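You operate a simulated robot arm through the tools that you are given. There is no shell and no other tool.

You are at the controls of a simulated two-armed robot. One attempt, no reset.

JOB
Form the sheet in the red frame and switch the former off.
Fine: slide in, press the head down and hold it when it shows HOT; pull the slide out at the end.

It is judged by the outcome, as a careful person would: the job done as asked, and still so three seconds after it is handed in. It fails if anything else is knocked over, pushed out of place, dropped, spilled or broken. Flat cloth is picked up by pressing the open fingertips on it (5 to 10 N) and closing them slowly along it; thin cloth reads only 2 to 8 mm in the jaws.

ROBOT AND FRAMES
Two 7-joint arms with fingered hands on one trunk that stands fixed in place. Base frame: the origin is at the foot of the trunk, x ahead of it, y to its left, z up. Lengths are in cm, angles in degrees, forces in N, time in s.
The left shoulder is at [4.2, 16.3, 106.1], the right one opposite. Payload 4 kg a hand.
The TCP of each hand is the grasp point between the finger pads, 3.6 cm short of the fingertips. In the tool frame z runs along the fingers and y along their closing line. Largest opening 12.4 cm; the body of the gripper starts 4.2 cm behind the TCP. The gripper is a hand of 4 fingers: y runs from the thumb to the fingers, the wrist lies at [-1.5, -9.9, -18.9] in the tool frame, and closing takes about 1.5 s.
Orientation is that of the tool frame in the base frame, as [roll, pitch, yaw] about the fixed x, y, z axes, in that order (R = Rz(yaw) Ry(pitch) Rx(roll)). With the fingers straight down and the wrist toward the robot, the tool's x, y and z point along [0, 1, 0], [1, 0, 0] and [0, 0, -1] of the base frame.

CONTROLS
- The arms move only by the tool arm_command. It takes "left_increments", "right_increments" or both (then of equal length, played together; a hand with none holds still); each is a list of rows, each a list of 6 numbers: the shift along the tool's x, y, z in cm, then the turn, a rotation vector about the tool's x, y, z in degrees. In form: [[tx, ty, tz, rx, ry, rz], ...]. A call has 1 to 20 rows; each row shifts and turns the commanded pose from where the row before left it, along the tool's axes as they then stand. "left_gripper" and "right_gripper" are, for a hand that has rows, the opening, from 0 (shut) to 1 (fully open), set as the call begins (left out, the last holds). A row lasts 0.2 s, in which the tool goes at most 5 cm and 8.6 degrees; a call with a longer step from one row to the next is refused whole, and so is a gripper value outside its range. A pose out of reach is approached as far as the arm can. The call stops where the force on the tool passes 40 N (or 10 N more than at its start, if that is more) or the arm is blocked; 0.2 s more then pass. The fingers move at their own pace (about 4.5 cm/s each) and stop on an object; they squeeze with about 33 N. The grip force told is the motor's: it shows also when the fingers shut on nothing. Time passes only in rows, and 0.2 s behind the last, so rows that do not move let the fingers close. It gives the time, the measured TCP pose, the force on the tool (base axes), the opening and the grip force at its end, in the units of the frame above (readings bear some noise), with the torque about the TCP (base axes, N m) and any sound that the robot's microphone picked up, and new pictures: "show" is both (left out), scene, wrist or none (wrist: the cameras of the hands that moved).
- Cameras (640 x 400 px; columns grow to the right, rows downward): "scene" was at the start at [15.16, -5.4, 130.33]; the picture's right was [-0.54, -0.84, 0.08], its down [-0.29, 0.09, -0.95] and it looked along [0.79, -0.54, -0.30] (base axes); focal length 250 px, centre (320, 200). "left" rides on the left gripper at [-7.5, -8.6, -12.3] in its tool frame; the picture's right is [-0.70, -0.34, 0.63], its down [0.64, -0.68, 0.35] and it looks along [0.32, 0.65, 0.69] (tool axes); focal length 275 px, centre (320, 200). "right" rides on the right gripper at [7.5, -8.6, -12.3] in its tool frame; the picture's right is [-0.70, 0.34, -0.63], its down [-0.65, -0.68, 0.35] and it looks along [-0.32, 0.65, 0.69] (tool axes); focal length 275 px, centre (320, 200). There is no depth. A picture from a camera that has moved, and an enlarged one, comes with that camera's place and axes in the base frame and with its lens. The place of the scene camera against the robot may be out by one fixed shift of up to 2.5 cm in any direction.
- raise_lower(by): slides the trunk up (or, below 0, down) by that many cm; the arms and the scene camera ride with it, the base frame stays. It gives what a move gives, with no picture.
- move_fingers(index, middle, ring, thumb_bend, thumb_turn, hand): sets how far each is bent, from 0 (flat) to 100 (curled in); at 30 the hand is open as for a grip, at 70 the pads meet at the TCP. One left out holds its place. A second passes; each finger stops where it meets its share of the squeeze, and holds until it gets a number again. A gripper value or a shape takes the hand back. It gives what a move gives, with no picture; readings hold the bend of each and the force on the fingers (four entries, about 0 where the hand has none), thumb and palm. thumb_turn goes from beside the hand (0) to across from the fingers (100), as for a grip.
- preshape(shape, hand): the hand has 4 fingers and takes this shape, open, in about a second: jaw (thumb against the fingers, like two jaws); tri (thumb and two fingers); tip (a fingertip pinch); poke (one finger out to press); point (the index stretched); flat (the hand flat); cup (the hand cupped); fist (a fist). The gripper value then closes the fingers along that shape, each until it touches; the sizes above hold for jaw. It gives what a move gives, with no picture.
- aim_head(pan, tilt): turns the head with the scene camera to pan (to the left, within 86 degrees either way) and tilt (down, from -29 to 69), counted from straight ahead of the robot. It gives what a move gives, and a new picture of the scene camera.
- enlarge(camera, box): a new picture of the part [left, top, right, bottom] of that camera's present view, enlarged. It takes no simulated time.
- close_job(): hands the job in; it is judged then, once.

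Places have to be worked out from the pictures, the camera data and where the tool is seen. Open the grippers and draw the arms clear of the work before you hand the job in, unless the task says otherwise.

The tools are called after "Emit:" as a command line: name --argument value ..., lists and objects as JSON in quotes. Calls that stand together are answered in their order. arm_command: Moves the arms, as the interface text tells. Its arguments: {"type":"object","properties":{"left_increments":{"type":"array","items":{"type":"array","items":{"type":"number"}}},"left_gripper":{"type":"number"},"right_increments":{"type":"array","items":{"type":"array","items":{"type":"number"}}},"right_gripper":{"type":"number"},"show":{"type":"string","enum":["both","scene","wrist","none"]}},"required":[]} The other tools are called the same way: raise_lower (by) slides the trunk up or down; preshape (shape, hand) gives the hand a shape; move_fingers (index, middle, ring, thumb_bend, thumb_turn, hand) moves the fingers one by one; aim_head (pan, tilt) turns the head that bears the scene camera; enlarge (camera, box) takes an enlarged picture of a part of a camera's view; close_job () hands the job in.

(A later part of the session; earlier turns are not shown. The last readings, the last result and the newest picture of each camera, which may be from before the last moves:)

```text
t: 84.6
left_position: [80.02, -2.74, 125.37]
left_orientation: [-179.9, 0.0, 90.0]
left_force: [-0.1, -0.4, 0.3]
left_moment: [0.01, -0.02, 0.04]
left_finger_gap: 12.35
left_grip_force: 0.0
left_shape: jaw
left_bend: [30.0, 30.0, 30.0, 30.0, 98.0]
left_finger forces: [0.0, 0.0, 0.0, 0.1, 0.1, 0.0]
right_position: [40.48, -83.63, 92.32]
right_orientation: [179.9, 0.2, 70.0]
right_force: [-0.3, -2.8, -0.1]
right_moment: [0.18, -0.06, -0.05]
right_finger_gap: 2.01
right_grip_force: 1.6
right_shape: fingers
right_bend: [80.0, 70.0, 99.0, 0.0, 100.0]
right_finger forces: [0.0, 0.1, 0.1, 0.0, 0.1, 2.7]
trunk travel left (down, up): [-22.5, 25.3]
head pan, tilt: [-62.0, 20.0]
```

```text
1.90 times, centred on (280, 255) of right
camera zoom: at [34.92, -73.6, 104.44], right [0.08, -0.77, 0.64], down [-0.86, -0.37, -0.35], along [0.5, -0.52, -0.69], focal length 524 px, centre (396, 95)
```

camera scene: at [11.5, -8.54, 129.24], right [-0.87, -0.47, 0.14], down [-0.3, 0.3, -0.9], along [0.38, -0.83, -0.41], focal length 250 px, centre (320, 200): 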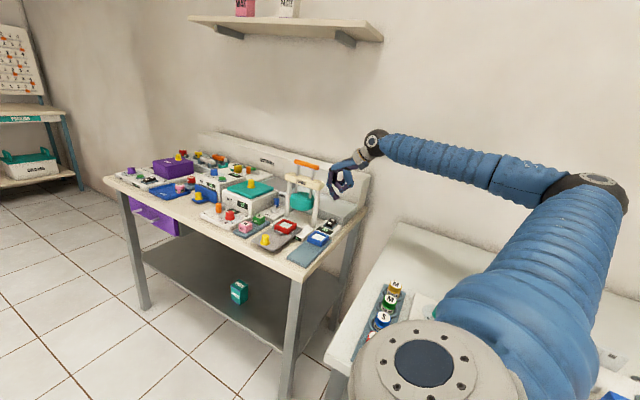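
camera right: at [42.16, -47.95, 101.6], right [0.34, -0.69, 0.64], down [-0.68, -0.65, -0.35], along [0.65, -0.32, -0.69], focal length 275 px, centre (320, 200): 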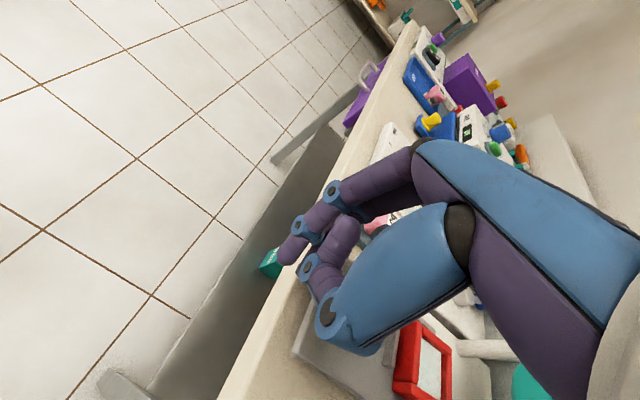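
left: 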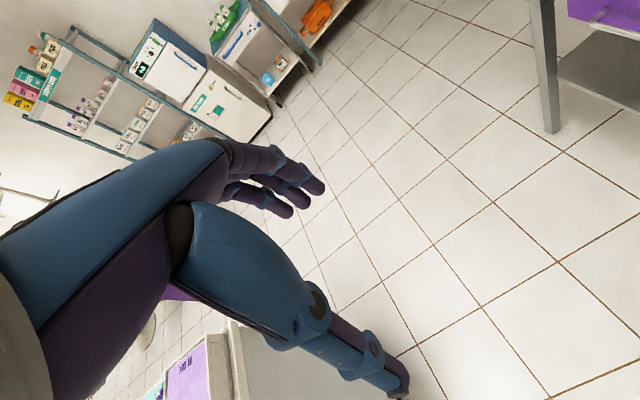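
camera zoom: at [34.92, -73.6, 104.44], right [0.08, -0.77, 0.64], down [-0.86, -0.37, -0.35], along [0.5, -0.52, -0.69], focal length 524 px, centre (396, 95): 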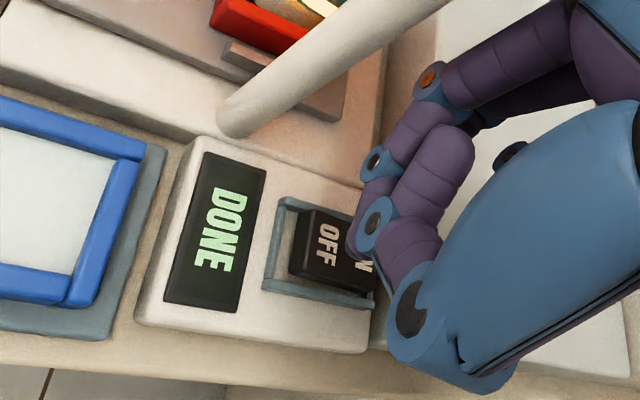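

A light palm contact (2.7 N) with the crossbar's end shows. I'll rise, lean the hand 15° away from the former (toward −x), and reposition the middle fingertip over OFF.

Emit:
arm_command --right_increments '[[0, 0, -3, 0, 0, 0], [0, -0.87, -0.23, -7.5, 0, 0], [0, 0, 0, -7.5, 0, 0], [0, 0, 0, 0, 0, 0]]' --show "none"

Emit:
enlarge --camera "scene" --box '[290, 180, 360, 250]'

Emit:
enlarge --camera "right" --box '[180, 150, 380, 360]'

```text
t: 85.6
left_position: [80.09, -2.8, 125.27]
left_orientation: [180.0, -0.1, 90.0]
left_force: [-0.5, 0.1, 0.5]
left_moment: [-0.01, -0.04, -0.02]
left_finger_gap: 12.39
left_grip_force: 0.0
left_shape: jaw
left_bend: [30.0, 30.0, 30.0, 30.0, 98.0]
left_finger forces: [0.1, 0.0, 0.0, 0.0, 0.0, 0.0]
right_position: [39.66, -83.15, 95.5]
right_orientation: [164.7, 0.1, 70.1]
right_force: [-0.3, -0.4, 0.5]
right_moment: [0.0, 0.0, -0.01]
right_finger_gap: 1.98
right_grip_force: 0.1
right_shape: fingers
right_bend: [80.0, 70.0, 99.0, 0.0, 100.0]
right_finger forces: [0.0, 0.1, 0.0, 0.0, 0.0, 0.1]
trunk travel left (down, up): [-22.5, 25.3]
head pan, tilt: [-62.0, 20.0]
```

```text
5.71 times, centred on (325, 215) of scene
camera zoom: at [11.52, -8.58, 129.23], right [-0.87, -0.47, 0.14], down [-0.3, 0.3, -0.9], along [0.38, -0.83, -0.41], focal length 1429 px, centre (291, 114)
```

zoom: 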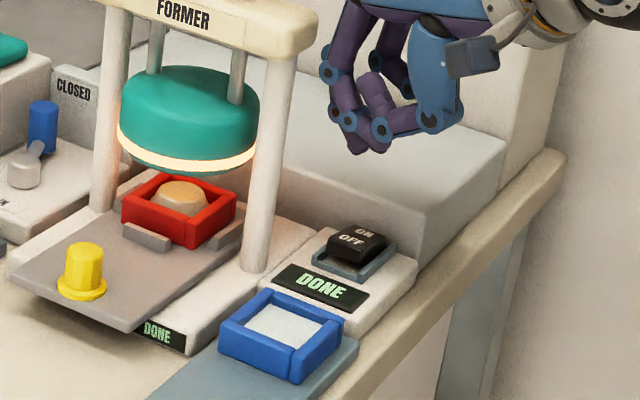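

```text
1.90 times, centred on (280, 255) of right
camera zoom: at [31.41, -72.24, 105.08], right [-0.09, -0.71, 0.7], down [-0.75, -0.41, -0.51], along [0.65, -0.57, -0.5], focal length 524 px, centre (396, 95)
```

zoom: 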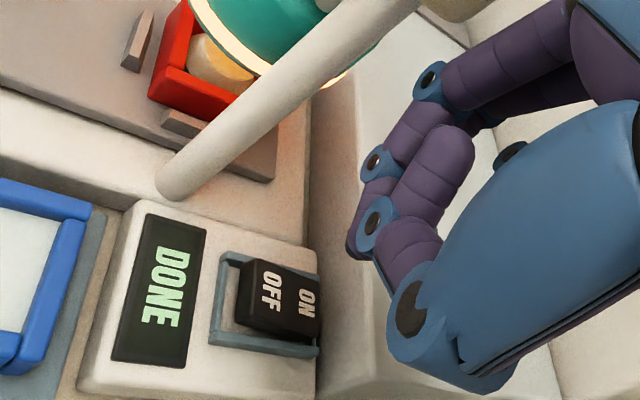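

Emit:
enlarge --camera "scene" --box '[320, 180, 350, 225]'

Emit:
enlarge --camera "right" --box '[240, 190, 340, 300]'

```text
8.89 times, centred on (335, 202) of scene
camera zoom: at [11.52, -8.58, 129.23], right [-0.87, -0.47, 0.14], down [-0.3, 0.3, -0.9], along [0.38, -0.83, -0.41], focal length 2222 px, centre (187, 178)
```

zoom: 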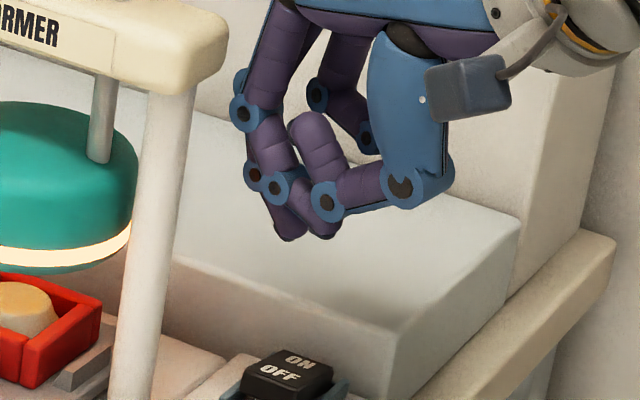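

```text
3.64 times, centred on (290, 245) of right
camera zoom: at [31.41, -72.24, 105.08], right [-0.09, -0.71, 0.7], down [-0.75, -0.41, -0.51], along [0.65, -0.57, -0.5], focal length 1001 px, centre (429, 36)
```

zoom: 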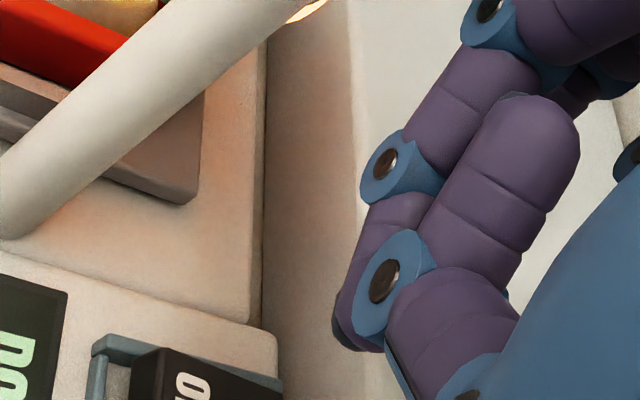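

No contact now, and the middle fingertip is the lowest point over OFF. I'll shift 0.3 toward −x and descend to just above the rocker.

Emit:
arm_command --right_increments '[[-0.1, -0.66, 1.38, 0, 0, 0], [0, -0.389, 1.449, 0, 0, 0], [0, -0.36, 1.35, 0, 0, 0], [0, 0, 0, 0, 0, 0]]' --show "none"

Emit:
enlarge --camera "scene" --box '[310, 190, 355, 250]'

Emit:
enlarge --camera "right" --box '[200, 170, 360, 330]'

```text
t: 86.6
left_position: [80.02, -2.59, 125.54]
left_orientation: [180.0, 0.0, 90.0]
left_force: [-0.7, -0.1, -0.6]
left_moment: [0.0, 0.01, -0.01]
left_finger_gap: 12.4
left_grip_force: 0.0
left_shape: jaw
left_bend: [30.0, 30.0, 30.0, 30.0, 98.0]
left_finger forces: [0.1, 0.0, 0.1, 0.0, 0.1, 0.1]
right_position: [39.28, -83.37, 91.19]
right_orientation: [164.8, 0.2, 70.0]
right_force: [-0.4, 0.0, -0.8]
right_moment: [-0.01, 0.02, -0.03]
right_finger_gap: 2.0
right_grip_force: 0.0
right_shape: fingers
right_bend: [80.0, 70.0, 99.0, 0.0, 100.0]
right_finger forces: [0.0, 0.0, 0.0, 0.0, 0.0, 0.0]
trunk travel left (down, up): [-22.5, 25.3]
head pan, tilt: [-62.0, 20.0]
```

```text
6.67 times, centred on (332, 220) of scene
camera zoom: at [11.5, -8.55, 129.24], right [-0.87, -0.47, 0.14], down [-0.3, 0.3, -0.9], along [0.38, -0.83, -0.41], focal length 1667 px, centre (237, 67)
```

zoom: 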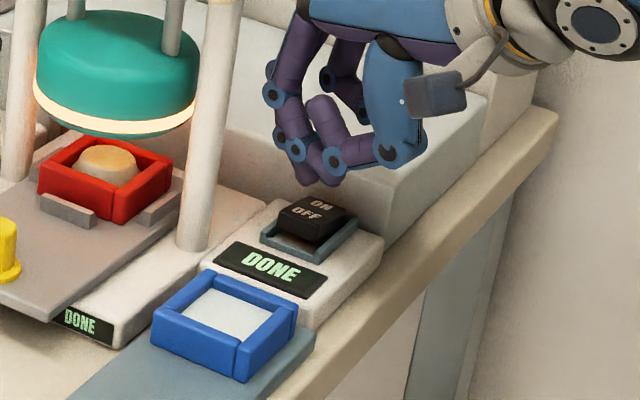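

```text
2.50 times, centred on (280, 250) of right
camera zoom: at [31.11, -72.26, 100.74], right [-0.09, -0.71, 0.7], down [-0.75, -0.41, -0.51], along [0.65, -0.57, -0.5], focal length 688 px, centre (420, 75)
```

zoom: 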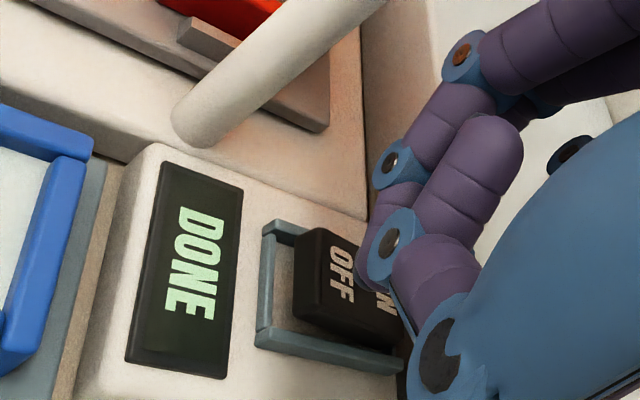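

The middle tip is directly above the OFF label. I'll press down in small steps.

Emit:
arm_command --right_increments '[[0, -0.104, 0.386, 0, 0, 0], [0, -0.104, 0.386, 0, 0, 0], [0, -0.104, 0.386, 0, 0, 0], [0, 0, 0, 0, 0, 0]]' --show "none"

Emit:
enlarge --camera "scene" --box '[310, 190, 355, 250]'

```text
t: 87.6
left_position: [80.1, -2.6, 125.36]
left_orientation: [179.9, 0.0, 90.0]
left_force: [-0.4, -0.3, -0.1]
left_moment: [-0.03, 0.02, -0.03]
left_finger_gap: 12.38
left_grip_force: 0.0
left_shape: jaw
left_bend: [30.0, 30.0, 30.0, 30.0, 98.0]
left_finger forces: [0.0, 0.0, 0.1, 0.0, 0.1, 0.0]
right_position: [39.45, -83.16, 90.09]
right_orientation: [164.7, 0.3, 70.0]
right_force: [0.5, 0.0, 0.7]
right_moment: [0.01, 0.0, 0.0]
right_finger_gap: 2.0
right_grip_force: 0.0
right_shape: fingers
right_bend: [80.0, 70.0, 99.0, 0.0, 100.0]
right_finger forces: [0.0, 0.0, 0.1, 0.0, 0.0, 0.0]
trunk travel left (down, up): [-22.5, 25.3]
head pan, tilt: [-62.0, 20.0]
```

```text
6.67 times, centred on (332, 220) of scene
camera zoom: at [11.51, -8.56, 129.24], right [-0.87, -0.47, 0.14], down [-0.3, 0.3, -0.9], along [0.38, -0.83, -0.41], focal length 1667 px, centre (237, 67)
```

zoom: 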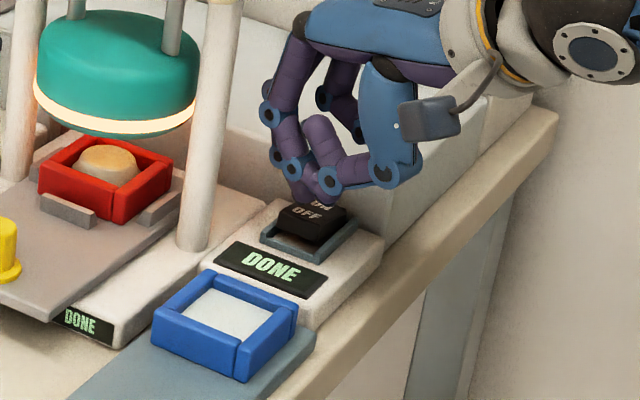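

Emit:
arm_command --right_increments '[[0, -0.104, 0.386, 0, 0, 0], [0, -0.104, 0.386, 0, 0, 0], [0, 0, 0, 0, 0, 0]]' --show "none"

Emit:
enlarge --camera "scene" --box '[310, 190, 355, 250]'

Emit:
enlarge --camera "right" --box '[200, 170, 360, 330]'

```text
t: 88.4
left_position: [80.08, -2.7, 125.4]
left_orientation: [-179.9, 0.0, 89.9]
left_force: [0.3, -0.8, 0.2]
left_moment: [0.02, 0.03, 0.01]
left_finger_gap: 12.37
left_grip_force: 0.1
left_shape: jaw
left_bend: [30.0, 30.0, 30.0, 30.0, 98.0]
left_finger forces: [0.0, 0.1, 0.2, 0.1, 0.1, 0.1]
right_position: [39.31, -83.3, 89.19]
right_orientation: [164.8, 0.1, 70.1]
right_force: [-1.2, 0.9, 0.8]
right_moment: [0.0, -0.01, -0.01]
right_finger_gap: 2.01
right_grip_force: 0.6
right_shape: fingers
right_bend: [80.0, 70.0, 99.0, 0.0, 100.0]
right_finger forces: [0.0, 0.8, 0.1, 0.0, 0.0, 0.0]
trunk travel left (down, up): [-22.5, 25.3]
head pan, tilt: [-62.0, 20.0]
```

```text
6.67 times, centred on (332, 220) of scene
camera zoom: at [11.52, -8.56, 129.24], right [-0.87, -0.47, 0.14], down [-0.3, 0.3, -0.9], along [0.38, -0.83, -0.41], focal length 1667 px, centre (237, 67)
```

zoom: 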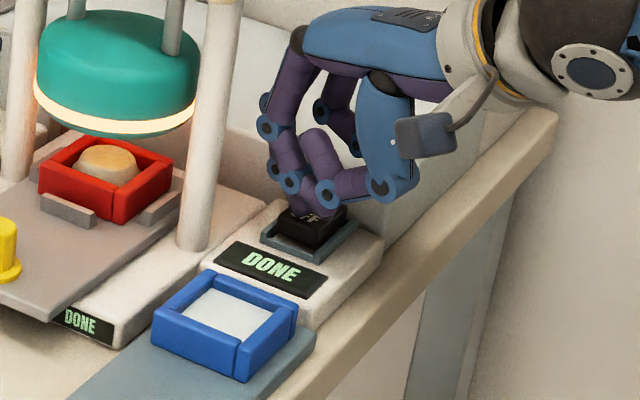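

```text
2.50 times, centred on (280, 250) of right
camera zoom: at [31.17, -72.27, 98.73], right [-0.09, -0.71, 0.7], down [-0.75, -0.41, -0.51], along [0.65, -0.57, -0.5], focal length 688 px, centre (420, 75)
```

zoom: 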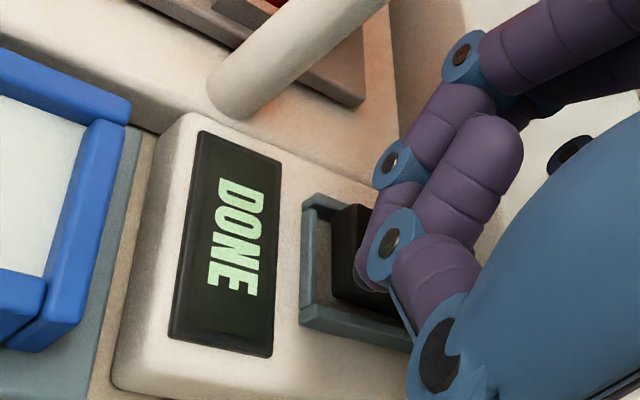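

Contact on the OFF side. I'll press until it flips.

Emit:
arm_command --right_increments '[[0, -0.09, 0.34, 0, 0, 0], [0, -0.09, 0.34, 0, 0, 0], [0, -0.09, 0.34, 0, 0, 0], [0, 0, 0, 0, 0, 0]]' --show "none"

Emit:
enlarge --camera "scene" --box '[310, 190, 355, 250]'

```text
t: 89.4
left_position: [80.06, -2.52, 125.53]
left_orientation: [-179.9, 0.1, 90.0]
left_force: [-0.5, -0.5, -0.3]
left_moment: [0.0, 0.02, 0.02]
left_finger_gap: 12.37
left_grip_force: 0.0
left_shape: jaw
left_bend: [30.0, 30.0, 30.0, 30.0, 98.0]
left_finger forces: [0.1, 0.0, 0.0, 0.1, 0.0, 0.0]
right_position: [39.43, -83.16, 88.38]
right_orientation: [164.7, 0.4, 70.0]
right_force: [5.8, 0.1, 27.2]
right_moment: [-0.39, -0.36, 0.13]
right_finger_gap: 2.0
right_grip_force: 13.3
right_shape: fingers
right_bend: [80.0, 73.0, 99.0, 0.0, 100.0]
right_finger forces: [0.0, 26.1, 0.0, 0.0, 0.0, 0.1]
trunk travel left (down, up): [-22.5, 25.3]
head pan, tilt: [-62.0, 20.0]
```

```text
6.67 times, centred on (332, 220) of scene
camera zoom: at [11.46, -8.37, 129.27], right [-0.87, -0.47, 0.14], down [-0.3, 0.3, -0.9], along [0.38, -0.83, -0.4], focal length 1667 px, centre (237, 67)
```

zoom: 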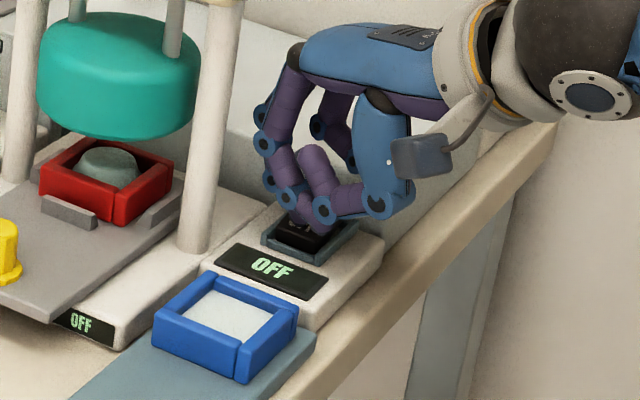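

Both displays read OFF and the heater glow is gone. I'll retract straight up and confirm it stays off.

Emit:
arm_command --right_increments '[[0, 0.26, -0.97, 0, 0, 0], [0, 0.52, -1.93, 0, 0, 0], [0, 1.03, -3.86, 0, 0, 0], [0, 1.03, -3.86, 0, 0, 0], [0, 1.03, -3.86, 0, 0, 0], [0, 1.03, -3.86, 0, 0, 0], [0, 1.03, -3.86, 0, 0, 0], [0, 0.5, -1.9, 7.5, 0, 0], [0, 0, 0, 7.5, 0, 0], [0, 0, 0, 0, 0, 0]]' --show "none"

Emit:
enlarge --camera "scene" --box '[270, 150, 370, 260]'

```text
t: 91.6
left_position: [79.93, -2.72, 125.47]
left_orientation: [-180.0, 0.0, 90.0]
left_force: [0.0, 0.2, 0.4]
left_moment: [0.0, -0.01, 0.0]
left_finger_gap: 12.35
left_grip_force: 0.0
left_shape: jaw
left_bend: [30.0, 30.0, 30.0, 30.0, 98.0]
left_finger forces: [0.0, 0.1, 0.1, 0.1, 0.0, 0.1]
right_position: [39.06, -83.23, 113.08]
right_orientation: [179.9, 0.2, 70.0]
right_force: [-0.9, 0.9, -0.1]
right_moment: [0.03, -0.05, 0.01]
right_finger_gap: 2.02
right_grip_force: 0.0
right_shape: fingers
right_bend: [80.0, 70.0, 99.0, 0.0, 100.0]
right_finger forces: [0.1, 0.0, 0.0, 0.0, 0.1, 0.0]
trunk travel left (down, up): [-22.5, 25.3]
head pan, tilt: [-62.0, 20.0]
```

```text
3.64 times, centred on (320, 205) of scene
camera zoom: at [11.4, -8.58, 129.25], right [-0.87, -0.47, 0.13], down [-0.3, 0.3, -0.9], along [0.38, -0.83, -0.41], focal length 909 px, centre (320, 182)
```

zoom: 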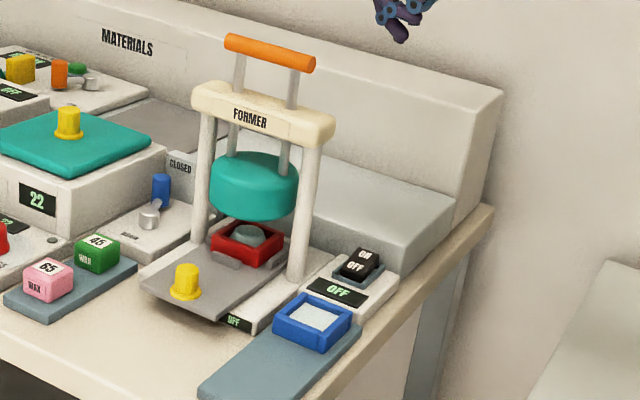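

The former is off and stays off, and the formed sheet is visible in the red frame. Now I'll swing to the front of the former, turn the hand to yaw 30° and go back to the jaw shape to pull the slide out.

Emit:
arm_command --right_increments '[[3.92, 0.42, 0, 0, 0, 0], [3.92, 0.42, 0, 0, 0, 0], [3.92, 0.42, 0, 0, 0, 0], [3.92, 0.42, 0, 0, 0, 0], [3.92, 0.42, 0, 0, 0, 0], [3.92, 0.42, 0, 0, 0, 0], [0, 0, 0, 0, 0, 8], [0, 0, 0, 0, 0, 8], [0, 0, 0, 0, 0, 8], [0, 0, 0, 0, 0, 8], [0, 0, 0, 0, 0, 8], [0, 0, 0, -5, 0, 0], [0, 0, 0, -5, 0, 0]]' --show "none"

Emit:
preshape --shape "jaw" --hand "right"

Emit:
arm_command --right_increments '[[0, 0, 0, 0, 0, 0], [0, 0, 0, 0, 0, 0], [0, 0, 0, 0, 0, 0], [0, 0, 0, 0, 0, 0], [0, 0, 0, 0, 0, 0]]' --right_gripper 0.38 --show "both"

```text
t: 94.4
left_position: [80.15, -2.73, 125.41]
left_orientation: [-179.9, 0.0, 90.1]
left_force: [0.4, 0.2, 0.4]
left_moment: [0.0, -0.03, 0.03]
left_finger_gap: 12.35
left_grip_force: 0.0
left_shape: jaw
left_bend: [30.0, 30.0, 30.0, 30.0, 98.0]
left_finger forces: [0.1, 0.1, 0.0, 0.0, 0.1, 0.1]
right_position: [50.31, -99.66, 97.7]
right_orientation: [169.7, -0.2, 30.2]
right_force: [0.5, 0.0, -1.0]
right_moment: [0.01, 0.02, -0.03]
right_finger_gap: 2.03
right_grip_force: 0.0
right_shape: fingers
right_bend: [79.0, 70.0, 99.0, 0.0, 100.0]
right_finger forces: [0.0, 0.0, 0.0, 0.0, 0.1, 0.0]
right hand out of reach, approached as far as the arm can: row 2, 3, 4, 5, 6, 7, 8, 9, 10, 11, 12
trunk travel left (down, up): [-22.5, 25.3]
head pan, tilt: [-62.0, 20.0]
```

```text
t: 95.3
left_position: [80.12, -2.29, 125.47]
left_orientation: [180.0, 0.2, 90.1]
left_force: [0.6, 0.6, 0.0]
left_moment: [0.01, -0.01, -0.01]
left_finger_gap: 12.39
left_grip_force: 0.0
left_shape: jaw
left_bend: [30.0, 30.0, 30.0, 30.0, 98.0]
left_finger forces: [0.0, 0.0, 0.0, 0.0, 0.0, 0.0]
right_position: [50.45, -99.24, 97.89]
right_orientation: [169.9, -0.2, 30.3]
right_force: [-5.9, 47.9, -6.7]
right_moment: [0.42, 0.1, 0.5]
right_finger_gap: 11.21
right_grip_force: 0.0
right_shape: jaw
right_bend: [31.0, 42.0, 47.0, 30.0, 98.0]
right_finger forces: [1.6, 22.5, 23.8, 0.0, 0.1, 0.0]
trunk travel left (down, up): [-22.5, 25.3]
head pan, tilt: [-62.0, 20.0]
```

```text
t: 96.5
left_position: [80.12, -2.61, 125.35]
left_orientation: [-180.0, 0.0, 90.1]
left_force: [0.2, -0.6, -0.7]
left_moment: [0.03, -0.02, -0.01]
left_finger_gap: 12.38
left_grip_force: 0.0
left_shape: jaw
left_bend: [30.0, 30.0, 30.0, 30.0, 98.0]
left_finger forces: [0.0, 0.0, 0.1, 0.0, 0.1, 0.0]
right_position: [50.3, -99.78, 97.82]
right_orientation: [169.6, -0.1, 30.2]
right_force: [-1.0, 5.2, 3.1]
right_moment: [-0.24, 0.03, -0.07]
right_finger_gap: 4.73
right_grip_force: 0.0
right_shape: jaw
right_bend: [47.0, 51.0, 52.0, 59.0, 100.0]
right_finger forces: [0.0, 0.0, 6.7, 0.0, 0.0, 0.0]
trunk travel left (down, up): [-22.5, 25.3]
head pan, tilt: [-62.0, 20.0]
camera scene: at [11.5, -8.51, 129.24], right [-0.87, -0.47, 0.14], down [-0.3, 0.3, -0.9], along [0.38, -0.83, -0.41], focal length 250 px, centre (320, 200)
camera right: at [51.43, -86.71, 108.41], right [-0.49, -0.54, 0.68], down [-0.86, 0.2, -0.46], along [0.11, -0.82, -0.56], focal length 275 px, centre (320, 200)
```

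scene: 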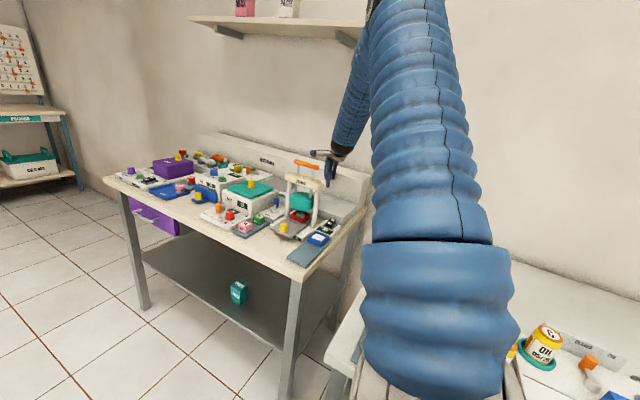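
right: 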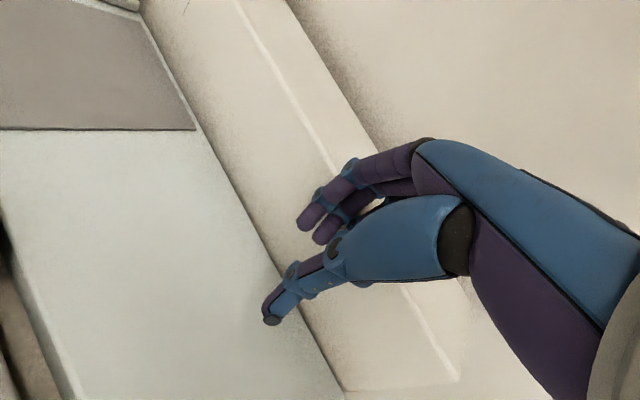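

The arm ran into a joint limit and drifted the wrong way: the hand is now behind the former, near the back panel, with only a light contact (7 N on the ring finger). I'll stop and look carefully at the arm, shelf and former before moving again.

Emit:
aim_head --pan -62 --tilt 5

Emit:
enlarge --camera "scene" --box '[260, 120, 400, 330]'

```text
t: 97.3
left_position: [79.96, -2.64, 125.38]
left_orientation: [-180.0, -0.1, 89.9]
left_force: [-0.5, 0.1, 0.1]
left_moment: [-0.03, -0.03, 0.0]
left_finger_gap: 12.39
left_grip_force: 0.0
left_shape: jaw
left_bend: [30.0, 30.0, 30.0, 30.0, 98.0]
left_finger forces: [0.0, 0.0, 0.1, 0.0, 0.0, 0.0]
right_position: [50.34, -99.62, 97.94]
right_orientation: [169.7, -0.2, 30.2]
right_force: [-2.1, 4.4, 1.5]
right_moment: [-0.11, -0.01, -0.06]
right_finger_gap: 4.74
right_grip_force: 0.0
right_shape: jaw
right_bend: [47.0, 51.0, 52.0, 59.0, 100.0]
right_finger forces: [0.0, 0.0, 4.8, 0.0, 0.0, 0.1]
trunk travel left (down, up): [-22.5, 25.3]
head pan, tilt: [-62.0, 5.0]
camera scene: at [11.82, -8.39, 131.65], right [-0.87, -0.47, 0.14], down [-0.19, 0.08, -0.98], along [0.45, -0.88, -0.16], focal length 250 px, centre (320, 200)
```

scene: 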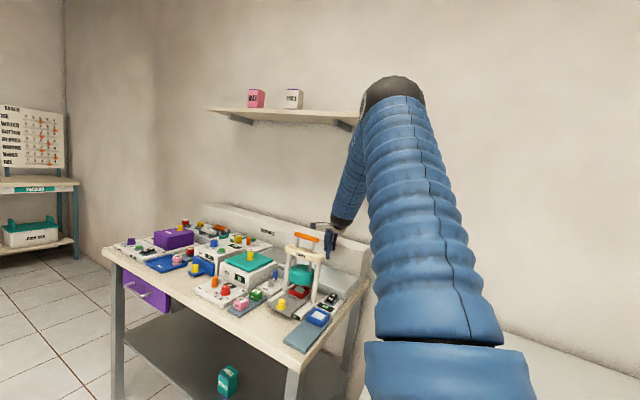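

```text
1.90 times, centred on (330, 225) of scene
camera zoom: at [11.82, -8.39, 131.65], right [-0.87, -0.47, 0.14], down [-0.19, 0.08, -0.98], along [0.45, -0.88, -0.16], focal length 476 px, centre (301, 152)
```

zoom: 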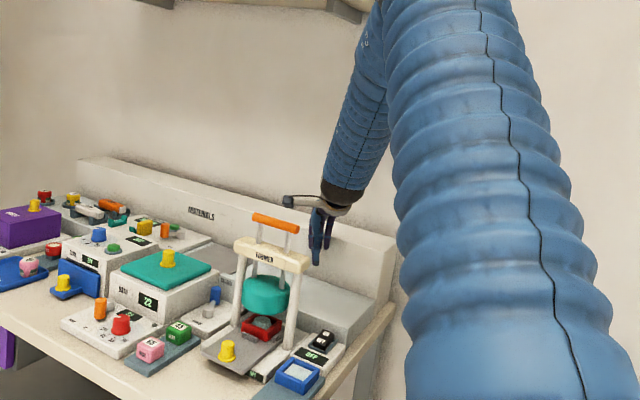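

Nothing is disturbed: the former and its surroundings look intact, and the hand is simply behind the handle. I'll raise it straight up in modest steps, checking that the arm follows.

Emit:
arm_command --right_increments '[[0, 0.35, -1.97, 0, 0, 0], [0, 0.35, -1.97, 0, 0, 0], [0, 0, 0, 0, 0, 0]]' --show "scene"

```text
t: 98.1
left_position: [80.0, -2.65, 125.38]
left_orientation: [-180.0, 0.0, 90.0]
left_force: [0.0, 1.2, 0.3]
left_moment: [-0.01, -0.03, 0.01]
left_finger_gap: 12.37
left_grip_force: 0.0
left_shape: jaw
left_bend: [30.0, 30.0, 30.0, 30.0, 98.0]
left_finger forces: [0.1, 0.1, 0.0, 0.0, 0.1, 0.0]
right_position: [50.03, -101.4, 100.8]
right_orientation: [169.7, -0.2, 30.3]
right_force: [-0.6, 0.5, -0.6]
right_moment: [0.01, 0.02, 0.03]
right_finger_gap: 4.72
right_grip_force: 0.0
right_shape: jaw
right_bend: [47.0, 51.0, 49.0, 59.0, 100.0]
right_finger forces: [0.0, 0.1, 0.1, 0.0, 0.0, 0.1]
right hand out of reach, approached as far as the arm can: row 1, 2
trunk travel left (down, up): [-22.5, 25.3]
head pan, tilt: [-62.0, 5.0]
camera scene: at [11.86, -8.44, 131.65], right [-0.87, -0.47, 0.14], down [-0.19, 0.08, -0.98], along [0.45, -0.88, -0.16], focal length 250 px, centre (320, 200)
```

scene: 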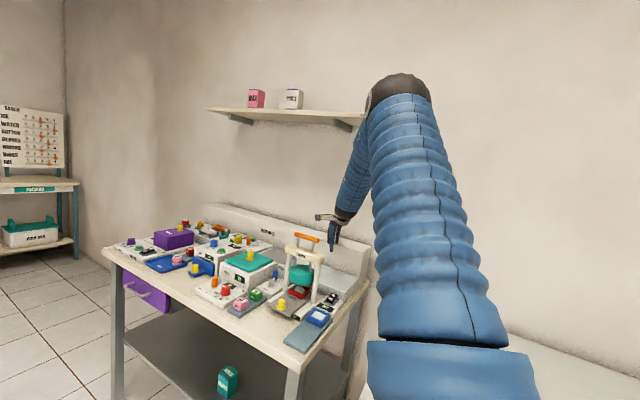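

The arm is at a wrist limit in this orientation. I'll rotate the yaw back toward 70–90°, which worked before, and watch that the position holds.

Emit:
arm_command --right_increments '[[0, 0, 0, 0, 1.3, -7.4], [0, 0, 0, 0, 1.3, -7.4], [0, 0, 0, 0, 1.3, -7.4], [0, 0, 0, 0, 0, 0]]' --show "scene"

```text
t: 99.1
left_position: [80.08, -2.54, 125.36]
left_orientation: [-179.9, -0.1, 90.1]
left_force: [0.7, 0.4, -1.0]
left_moment: [-0.02, 0.01, -0.01]
left_finger_gap: 12.37
left_grip_force: 0.0
left_shape: jaw
left_bend: [30.0, 30.0, 30.0, 30.0, 98.0]
left_finger forces: [0.0, 0.0, 0.0, 0.0, 0.1, 0.0]
right_position: [50.17, -101.2, 100.74]
right_orientation: [169.7, 0.2, 52.6]
right_force: [0.7, -0.3, 0.1]
right_moment: [-0.05, 0.01, -0.01]
right_finger_gap: 4.72
right_grip_force: 0.0
right_shape: jaw
right_bend: [47.0, 51.0, 49.0, 59.0, 100.0]
right_finger forces: [0.1, 0.1, 0.0, 0.1, 0.0, 0.0]
trunk travel left (down, up): [-22.5, 25.3]
head pan, tilt: [-62.0, 5.0]
camera scene: at [11.9, -8.38, 131.64], right [-0.87, -0.47, 0.14], down [-0.19, 0.08, -0.98], along [0.45, -0.88, -0.16], focal length 250 px, centre (320, 200)
```

scene: 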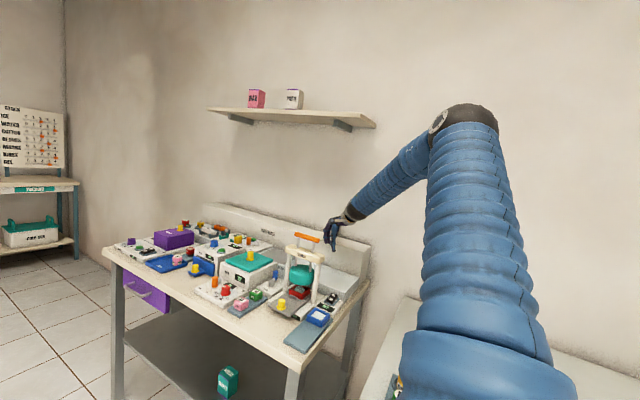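

That works: the position held and the elbow came down. I'll continue to yaw 90° and level the hand.

Emit:
arm_command --right_increments '[[0, 0, 0, 0, 1.3, -7.4], [0, 0, 0, 0, 1.3, -7.4], [0, 0, 0, 0, 1.3, -7.4], [0, 0, 0, 0, 1.3, -7.4], [0, 0, 0, 0, 1.3, -7.4], [0, 0, 0, 5, 0, 0], [0, 0, 0, 5, 0, 0], [0, 0, 0, 0, 0, 0]]' --show "both"

```text
t: 100.9
left_position: [79.87, -2.68, 125.47]
left_orientation: [180.0, 0.0, 90.0]
left_force: [-0.6, 1.3, 0.3]
left_moment: [0.03, 0.01, 0.02]
left_finger_gap: 12.37
left_grip_force: 0.1
left_shape: jaw
left_bend: [30.0, 30.0, 30.0, 30.0, 98.0]
left_finger forces: [0.0, 0.1, 0.0, 0.0, 0.1, 0.1]
right_position: [50.03, -101.44, 100.75]
right_orientation: [179.9, 0.1, 90.1]
right_force: [0.4, 0.3, 0.0]
right_moment: [0.01, 0.0, -0.03]
right_finger_gap: 4.73
right_grip_force: 0.0
right_shape: jaw
right_bend: [47.0, 51.0, 49.0, 59.0, 100.0]
right_finger forces: [0.0, 0.0, 0.0, 0.1, 0.0, 0.1]
trunk travel left (down, up): [-22.5, 25.3]
head pan, tilt: [-62.0, 5.0]
camera scene: at [11.79, -8.47, 131.66], right [-0.87, -0.47, 0.13], down [-0.19, 0.08, -0.98], along [0.45, -0.88, -0.16], focal length 250 px, centre (320, 200)
camera right: at [41.41, -93.85, 112.92], right [0.34, -0.69, 0.64], down [-0.68, -0.65, -0.34], along [0.65, -0.32, -0.69], focal length 275 px, centre (320, 200)
```

scene: 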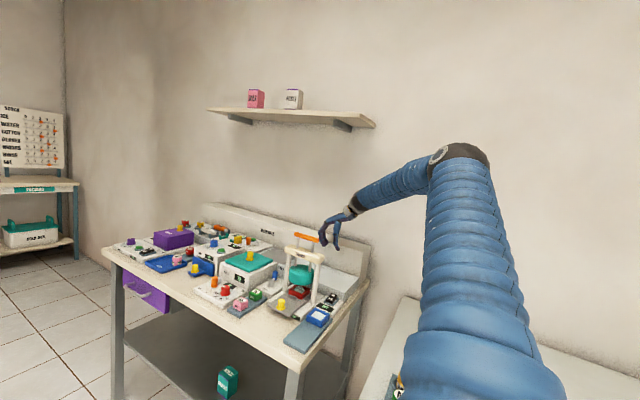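
right: 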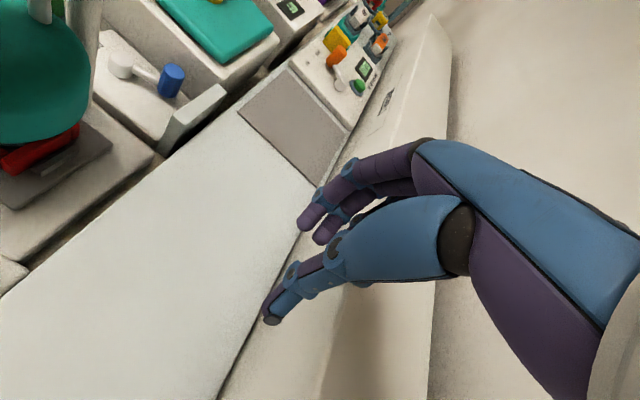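

The arm is healthy again at yaw 90°. I'll move away toward −x, then forward and up, clear of both the shelf and the former.

Emit:
arm_command --right_increments '[[0, 0, -2.3, 0, 0, 0], [1.5, -3.5, 0, 0, 0, 0], [2.0, -3.5, 0, 0, 0, 0], [2.0, -3.5, 0, 0, 0, 0], [2.0, -3.5, 0, 0, 0, 0], [2.0, 0, -3.4, 0, 0, 0], [2.0, 0, -3.4, 0, 0, 0], [2.0, 0, -3.2, 0, 0, 0], [0, 0, 0, 0, 0, 0]]' --show "scene"

```text
t: 102.9
left_position: [80.12, -2.62, 125.34]
left_orientation: [-179.8, 0.1, 89.9]
left_force: [0.3, 0.6, -0.3]
left_moment: [-0.04, 0.05, 0.05]
left_finger_gap: 12.35
left_grip_force: 0.1
left_shape: jaw
left_bend: [30.0, 30.0, 30.0, 30.0, 98.0]
left_finger forces: [0.1, 0.1, 0.1, 0.0, 0.0, 0.1]
right_position: [36.09, -87.92, 113.07]
right_orientation: [179.9, 0.2, 90.0]
right_force: [0.2, -0.2, 0.7]
right_moment: [-0.03, 0.01, 0.01]
right_finger_gap: 4.73
right_grip_force: 0.1
right_shape: jaw
right_bend: [47.0, 51.0, 49.0, 59.0, 100.0]
right_finger forces: [0.0, 0.0, 0.1, 0.0, 0.1, 0.0]
trunk travel left (down, up): [-22.5, 25.3]
head pan, tilt: [-62.0, 5.0]
camera scene: at [11.98, -8.45, 131.62], right [-0.87, -0.47, 0.14], down [-0.19, 0.08, -0.98], along [0.45, -0.88, -0.16], focal length 250 px, centre (320, 200)
```

scene: 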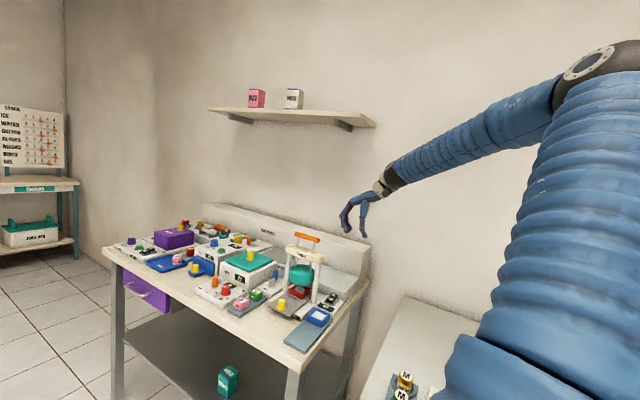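

Everything is back to normal. At yaw 90° I can pinch the knob across x and pull with friction. Moving to the front, above the knob.

Emit:
arm_command --right_increments '[[3.4, 2.1, 0, 0, 0, 0], [3.4, 2.1, 0, 0, 0, 0], [3.4, 2.1, 0, 0, 0, 0], [3.4, 2.1, 0, 0, 0, 0], [3.4, 2.1, 0, 0, 0, 0], [2.5, 2.2, 1.5, 0, 0, 0], [2.4, 2.2, 3.0, 0, 0, 0], [0, 0, 3.5, 0, 0, 0], [0, 0, 0, 0, 0, 0]]' --show "both"

Emit:
aim_head --pan -62 --tilt 20

Emit:
enlarge --camera "right" --box '[180, 180, 380, 390]'

Emit:
enlarge --camera "scene" --box '[260, 150, 370, 270]'

```text
t: 104.9
left_position: [79.98, -2.59, 125.45]
left_orientation: [-179.9, 0.0, 90.0]
left_force: [-0.5, 0.8, -0.2]
left_moment: [0.0, 0.01, -0.01]
left_finger_gap: 12.36
left_grip_force: 0.1
left_shape: jaw
left_bend: [30.0, 30.0, 30.0, 30.0, 98.0]
left_finger forces: [0.0, 0.0, 0.0, 0.0, 0.0, 0.0]
right_position: [50.8, -65.89, 104.82]
right_orientation: [179.8, 0.4, 90.1]
right_force: [-0.3, 0.0, 0.6]
right_moment: [-0.03, -0.01, 0.02]
right_finger_gap: 4.72
right_grip_force: 0.0
right_shape: jaw
right_bend: [47.0, 51.0, 49.0, 59.0, 100.0]
right_finger forces: [0.1, 0.0, 0.0, 0.1, 0.0, 0.0]
trunk travel left (down, up): [-22.5, 25.3]
head pan, tilt: [-62.0, 5.0]
camera scene: at [11.81, -8.4, 131.66], right [-0.87, -0.47, 0.14], down [-0.19, 0.08, -0.98], along [0.45, -0.88, -0.16], focal length 250 px, centre (320, 200)
camera right: at [42.23, -58.35, 117.02], right [0.34, -0.69, 0.64], down [-0.68, -0.65, -0.34], along [0.65, -0.32, -0.69], focal length 275 px, centre (320, 200)
```

scene: 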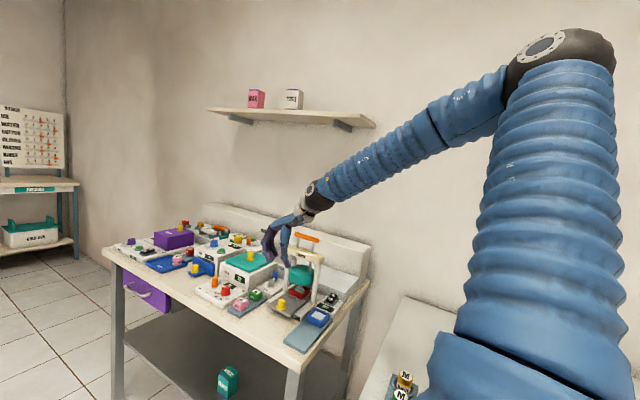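
right: 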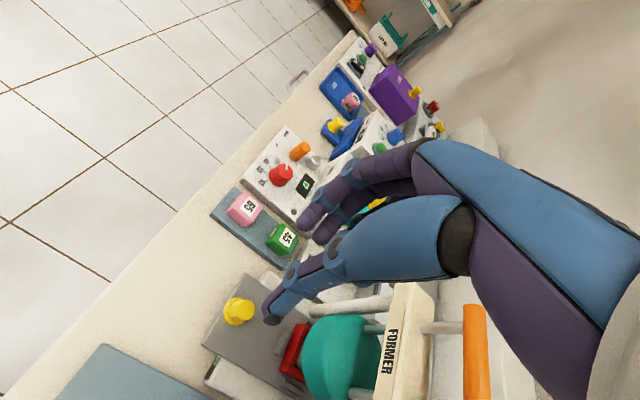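

```text
t: 105.6
left_position: [80.06, -2.7, 125.5]
left_orientation: [180.0, 0.0, 90.0]
left_force: [0.0, 0.0, -0.1]
left_moment: [0.0, 0.01, 0.04]
left_finger_gap: 12.38
left_grip_force: 0.1
left_shape: jaw
left_bend: [30.0, 30.0, 30.0, 30.0, 98.0]
left_finger forces: [0.0, 0.0, 0.0, 0.1, 0.0, 0.1]
right_position: [50.77, -65.93, 104.82]
right_orientation: [179.8, 0.3, 90.1]
right_force: [-0.3, -0.6, -0.3]
right_moment: [-0.02, -0.01, 0.0]
right_finger_gap: 4.74
right_grip_force: 0.1
right_shape: jaw
right_bend: [47.0, 51.0, 49.0, 59.0, 100.0]
right_finger forces: [0.1, 0.0, 0.1, 0.0, 0.0, 0.0]
trunk travel left (down, up): [-22.5, 25.3]
head pan, tilt: [-62.0, 20.0]
camera scene: at [11.53, -8.56, 129.24], right [-0.87, -0.47, 0.14], down [-0.3, 0.3, -0.9], along [0.38, -0.83, -0.41], focal length 250 px, centre (320, 200)
```

scene: 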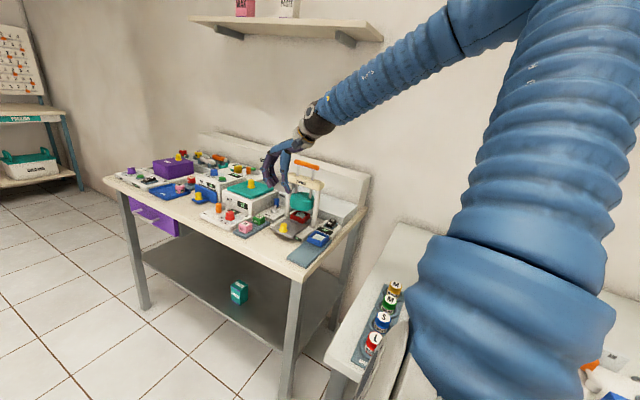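

```text
1.90 times, centred on (280, 285) of right
camera zoom: at [42.24, -58.42, 117.01], right [0.34, -0.69, 0.64], down [-0.68, -0.65, -0.34], along [0.65, -0.32, -0.69], focal length 524 px, centre (396, 38)
```

zoom: 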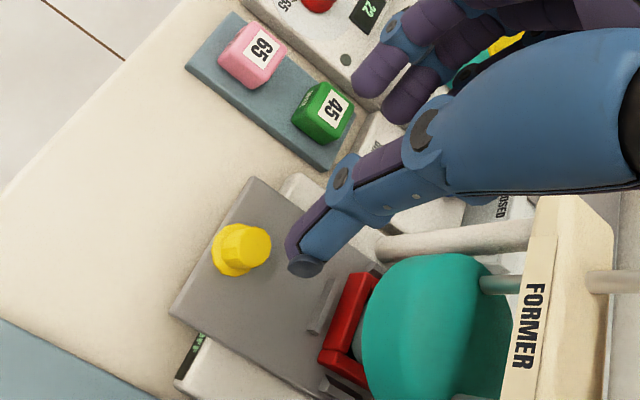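

```text
3.33 times, centred on (315, 210) of scene
camera zoom: at [11.53, -8.56, 129.24], right [-0.87, -0.47, 0.14], down [-0.3, 0.3, -0.9], along [0.38, -0.83, -0.41], focal length 833 px, centre (337, 167)
```

zoom: 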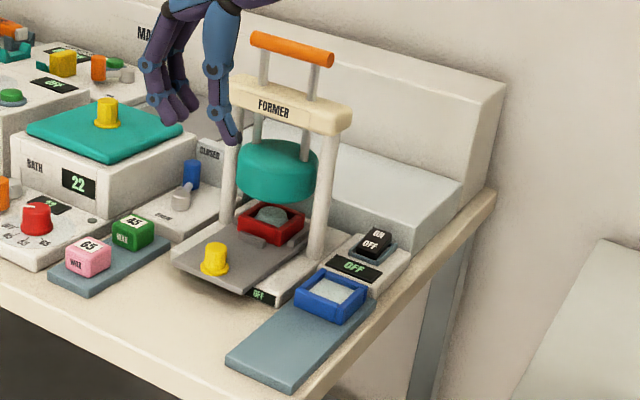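

The knob is at (50.65, −69.7). I'll move over it and lower the open hand around it.

Emit:
arm_command --right_increments '[[-3.4, 0, 0, 0, 0, 0], [0, 0, 3.5, 0, 0, 0], [0, 0, 3.5, 0, 0, 0], [0, 0, 3.5, 0, 0, 0], [0, 0, 2.5, 0, 0, 0], [0, 0, 1.5, 0, 0, 0], [0, 0, 1.2, 0, 0, 0], [0, 0, 0, 0, 0, 0]]' --show "wrist"

Emit:
enlarge --camera "scene" --box '[270, 190, 330, 260]'

Emit:
enlarge --camera "right" --box '[200, 150, 400, 350]'

```text
t: 107.4
left_position: [80.08, -2.66, 125.53]
left_orientation: [-179.9, 0.0, 90.0]
left_force: [0.3, 0.1, -0.1]
left_moment: [0.02, -0.02, 0.02]
left_finger_gap: 12.37
left_grip_force: 0.1
left_shape: jaw
left_bend: [30.0, 30.0, 30.0, 30.0, 98.0]
left_finger forces: [0.0, 0.0, 0.0, 0.0, 0.0, 0.0]
right_position: [50.94, -69.26, 89.14]
right_orientation: [180.0, 0.3, 90.1]
right_force: [0.4, 0.2, 0.0]
right_moment: [0.01, 0.0, 0.03]
right_finger_gap: 4.7
right_grip_force: 0.1
right_shape: jaw
right_bend: [47.0, 51.0, 49.0, 59.0, 100.0]
right_finger forces: [0.0, 0.0, 0.1, 0.0, 0.0, 0.0]
trunk travel left (down, up): [-22.5, 25.3]
head pan, tilt: [-62.0, 20.0]
camera right: at [42.32, -61.84, 101.36], right [0.34, -0.69, 0.64], down [-0.68, -0.65, -0.34], along [0.65, -0.32, -0.69], focal length 275 px, centre (320, 200)
```

right: 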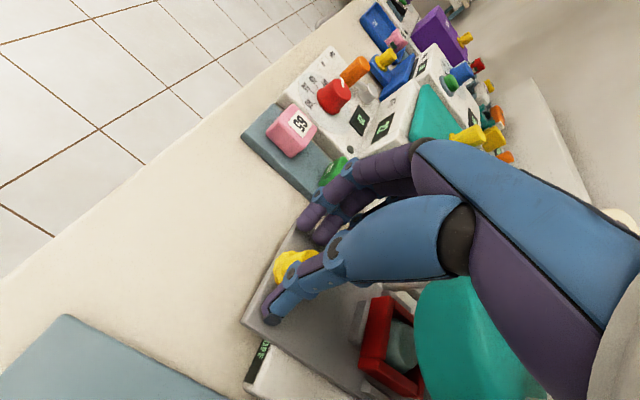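

```text
5.71 times, centred on (300, 225) of scene
camera zoom: at [11.51, -8.53, 129.24], right [-0.87, -0.47, 0.14], down [-0.3, 0.3, -0.9], along [0.38, -0.83, -0.41], focal length 1429 px, centre (434, 57)
```

zoom: 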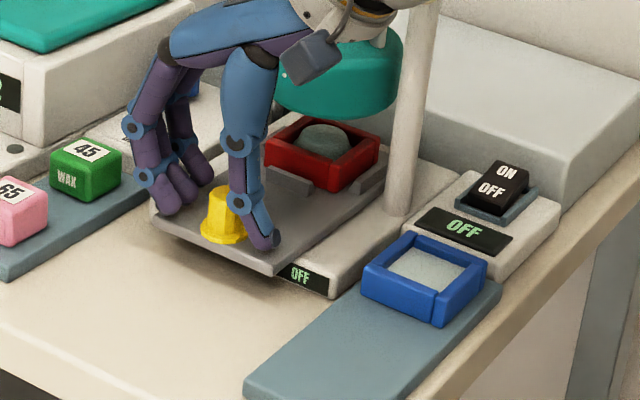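

```text
2.00 times, centred on (300, 250) of right
camera zoom: at [42.32, -61.84, 101.36], right [0.34, -0.69, 0.64], down [-0.68, -0.65, -0.34], along [0.65, -0.32, -0.69], focal length 551 px, centre (360, 100)
```

zoom: 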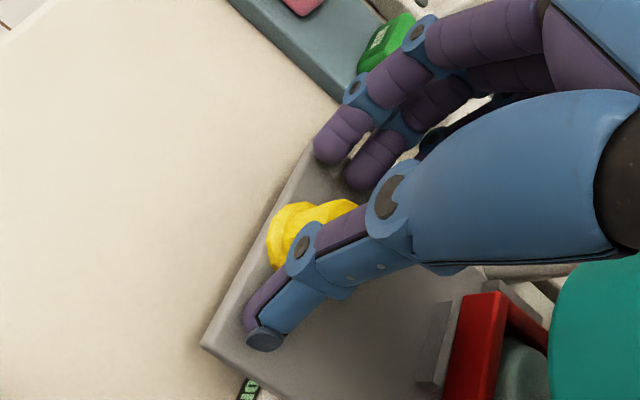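

The knob sits between thumb and fingers. Closing.

Emit:
arm_command --right_increments '[[0, 0, 0, 0, 0, 0], [0, 0, 0, 0, 0, 0], [0, 0, 0, 0, 0, 0], [0, 0, 0, 0, 0, 0], [0, 0, 0, 0, 0, 0]]' --right_gripper 0.12 --show "none"

Emit:
enlarge --camera "scene" --box '[270, 190, 330, 260]'

```text
t: 108.6
left_position: [79.9, -2.53, 125.49]
left_orientation: [180.0, 0.0, 90.0]
left_force: [-1.0, -1.0, -0.2]
left_moment: [-0.04, -0.03, 0.01]
left_finger_gap: 12.37
left_grip_force: 0.1
left_shape: jaw
left_bend: [30.0, 30.0, 30.0, 30.0, 98.0]
left_finger forces: [0.0, 0.0, 0.1, 0.0, 0.1, 0.0]
right_position: [50.82, -69.16, 89.14]
right_orientation: [179.9, 0.2, 90.2]
right_force: [-10.3, 13.6, -0.6]
right_moment: [0.26, -0.16, 0.02]
right_finger_gap: 1.23
right_grip_force: 32.8
right_shape: jaw
right_bend: [70.0, 65.0, 70.0, 64.0, 99.0]
right_finger forces: [15.3, 14.1, 0.0, 0.0, 30.3, 0.0]
trunk travel left (down, up): [-22.5, 25.3]
head pan, tilt: [-62.0, 20.0]
```

```text
5.71 times, centred on (300, 225) of scene
camera zoom: at [11.43, -8.45, 129.25], right [-0.87, -0.47, 0.14], down [-0.3, 0.3, -0.9], along [0.38, -0.83, -0.4], focal length 1429 px, centre (434, 57)
```

zoom: 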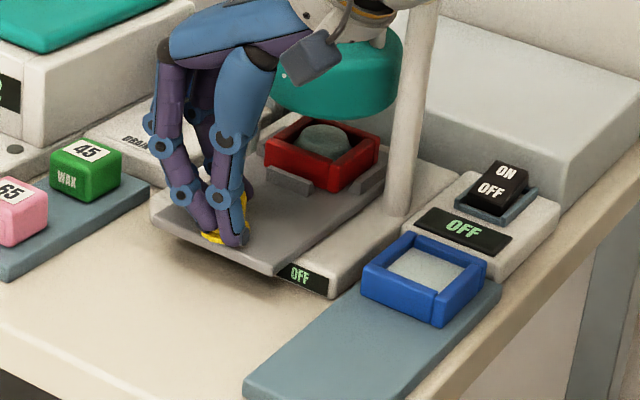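

A firm grip on the knob. I'll pull the slide out along +y in steps.

Emit:
arm_command --right_increments '[[0.6, 0, 0, 0, 0, 0], [0.9, 0, 0, 0, 0, 0], [0.9, 0, 0, 0, 0, 0], [0.9, 0, 0, 0, 0, 0], [0.9, 0, 0, 0, 0, 0], [0, 0, 0, 0, 0, 0]]' --show "none"

Emit:
enlarge --camera "scene" --box '[265, 190, 330, 270]'

```text
t: 110.0
left_position: [80.1, -2.55, 125.4]
left_orientation: [-179.9, 0.1, 90.1]
left_force: [1.2, -0.6, -0.6]
left_moment: [0.0, 0.04, -0.01]
left_finger_gap: 12.38
left_grip_force: 0.1
left_shape: jaw
left_bend: [30.0, 30.0, 30.0, 30.0, 98.0]
left_finger forces: [0.0, 0.0, 0.0, 0.0, 0.1, 0.1]
right_position: [50.88, -65.12, 89.17]
right_orientation: [179.9, 0.3, 90.2]
right_force: [5.7, 0.2, 3.3]
right_moment: [-0.17, -0.31, 0.0]
right_finger_gap: 0.79
right_grip_force: 33.0
right_shape: jaw
right_bend: [70.0, 65.0, 70.0, 75.0, 99.0]
right_finger forces: [0.0, 16.9, 0.0, 0.0, 0.1, 0.1]
trunk travel left (down, up): [-22.5, 25.3]
head pan, tilt: [-62.0, 20.0]
```

```text
5.00 times, centred on (298, 230) of scene
camera zoom: at [11.55, -8.54, 129.24], right [-0.87, -0.47, 0.14], down [-0.3, 0.3, -0.9], along [0.38, -0.83, -0.41], focal length 1250 px, centre (432, 50)
```

zoom: 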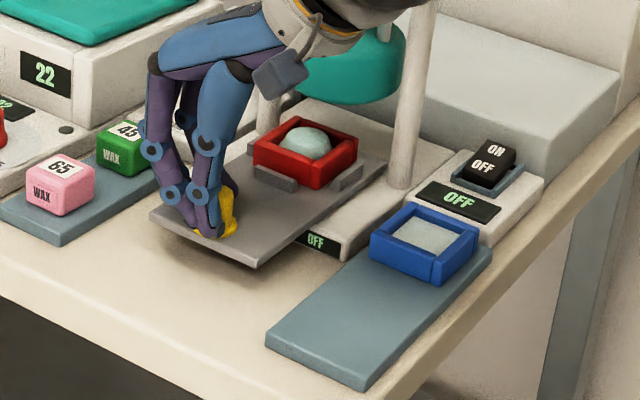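

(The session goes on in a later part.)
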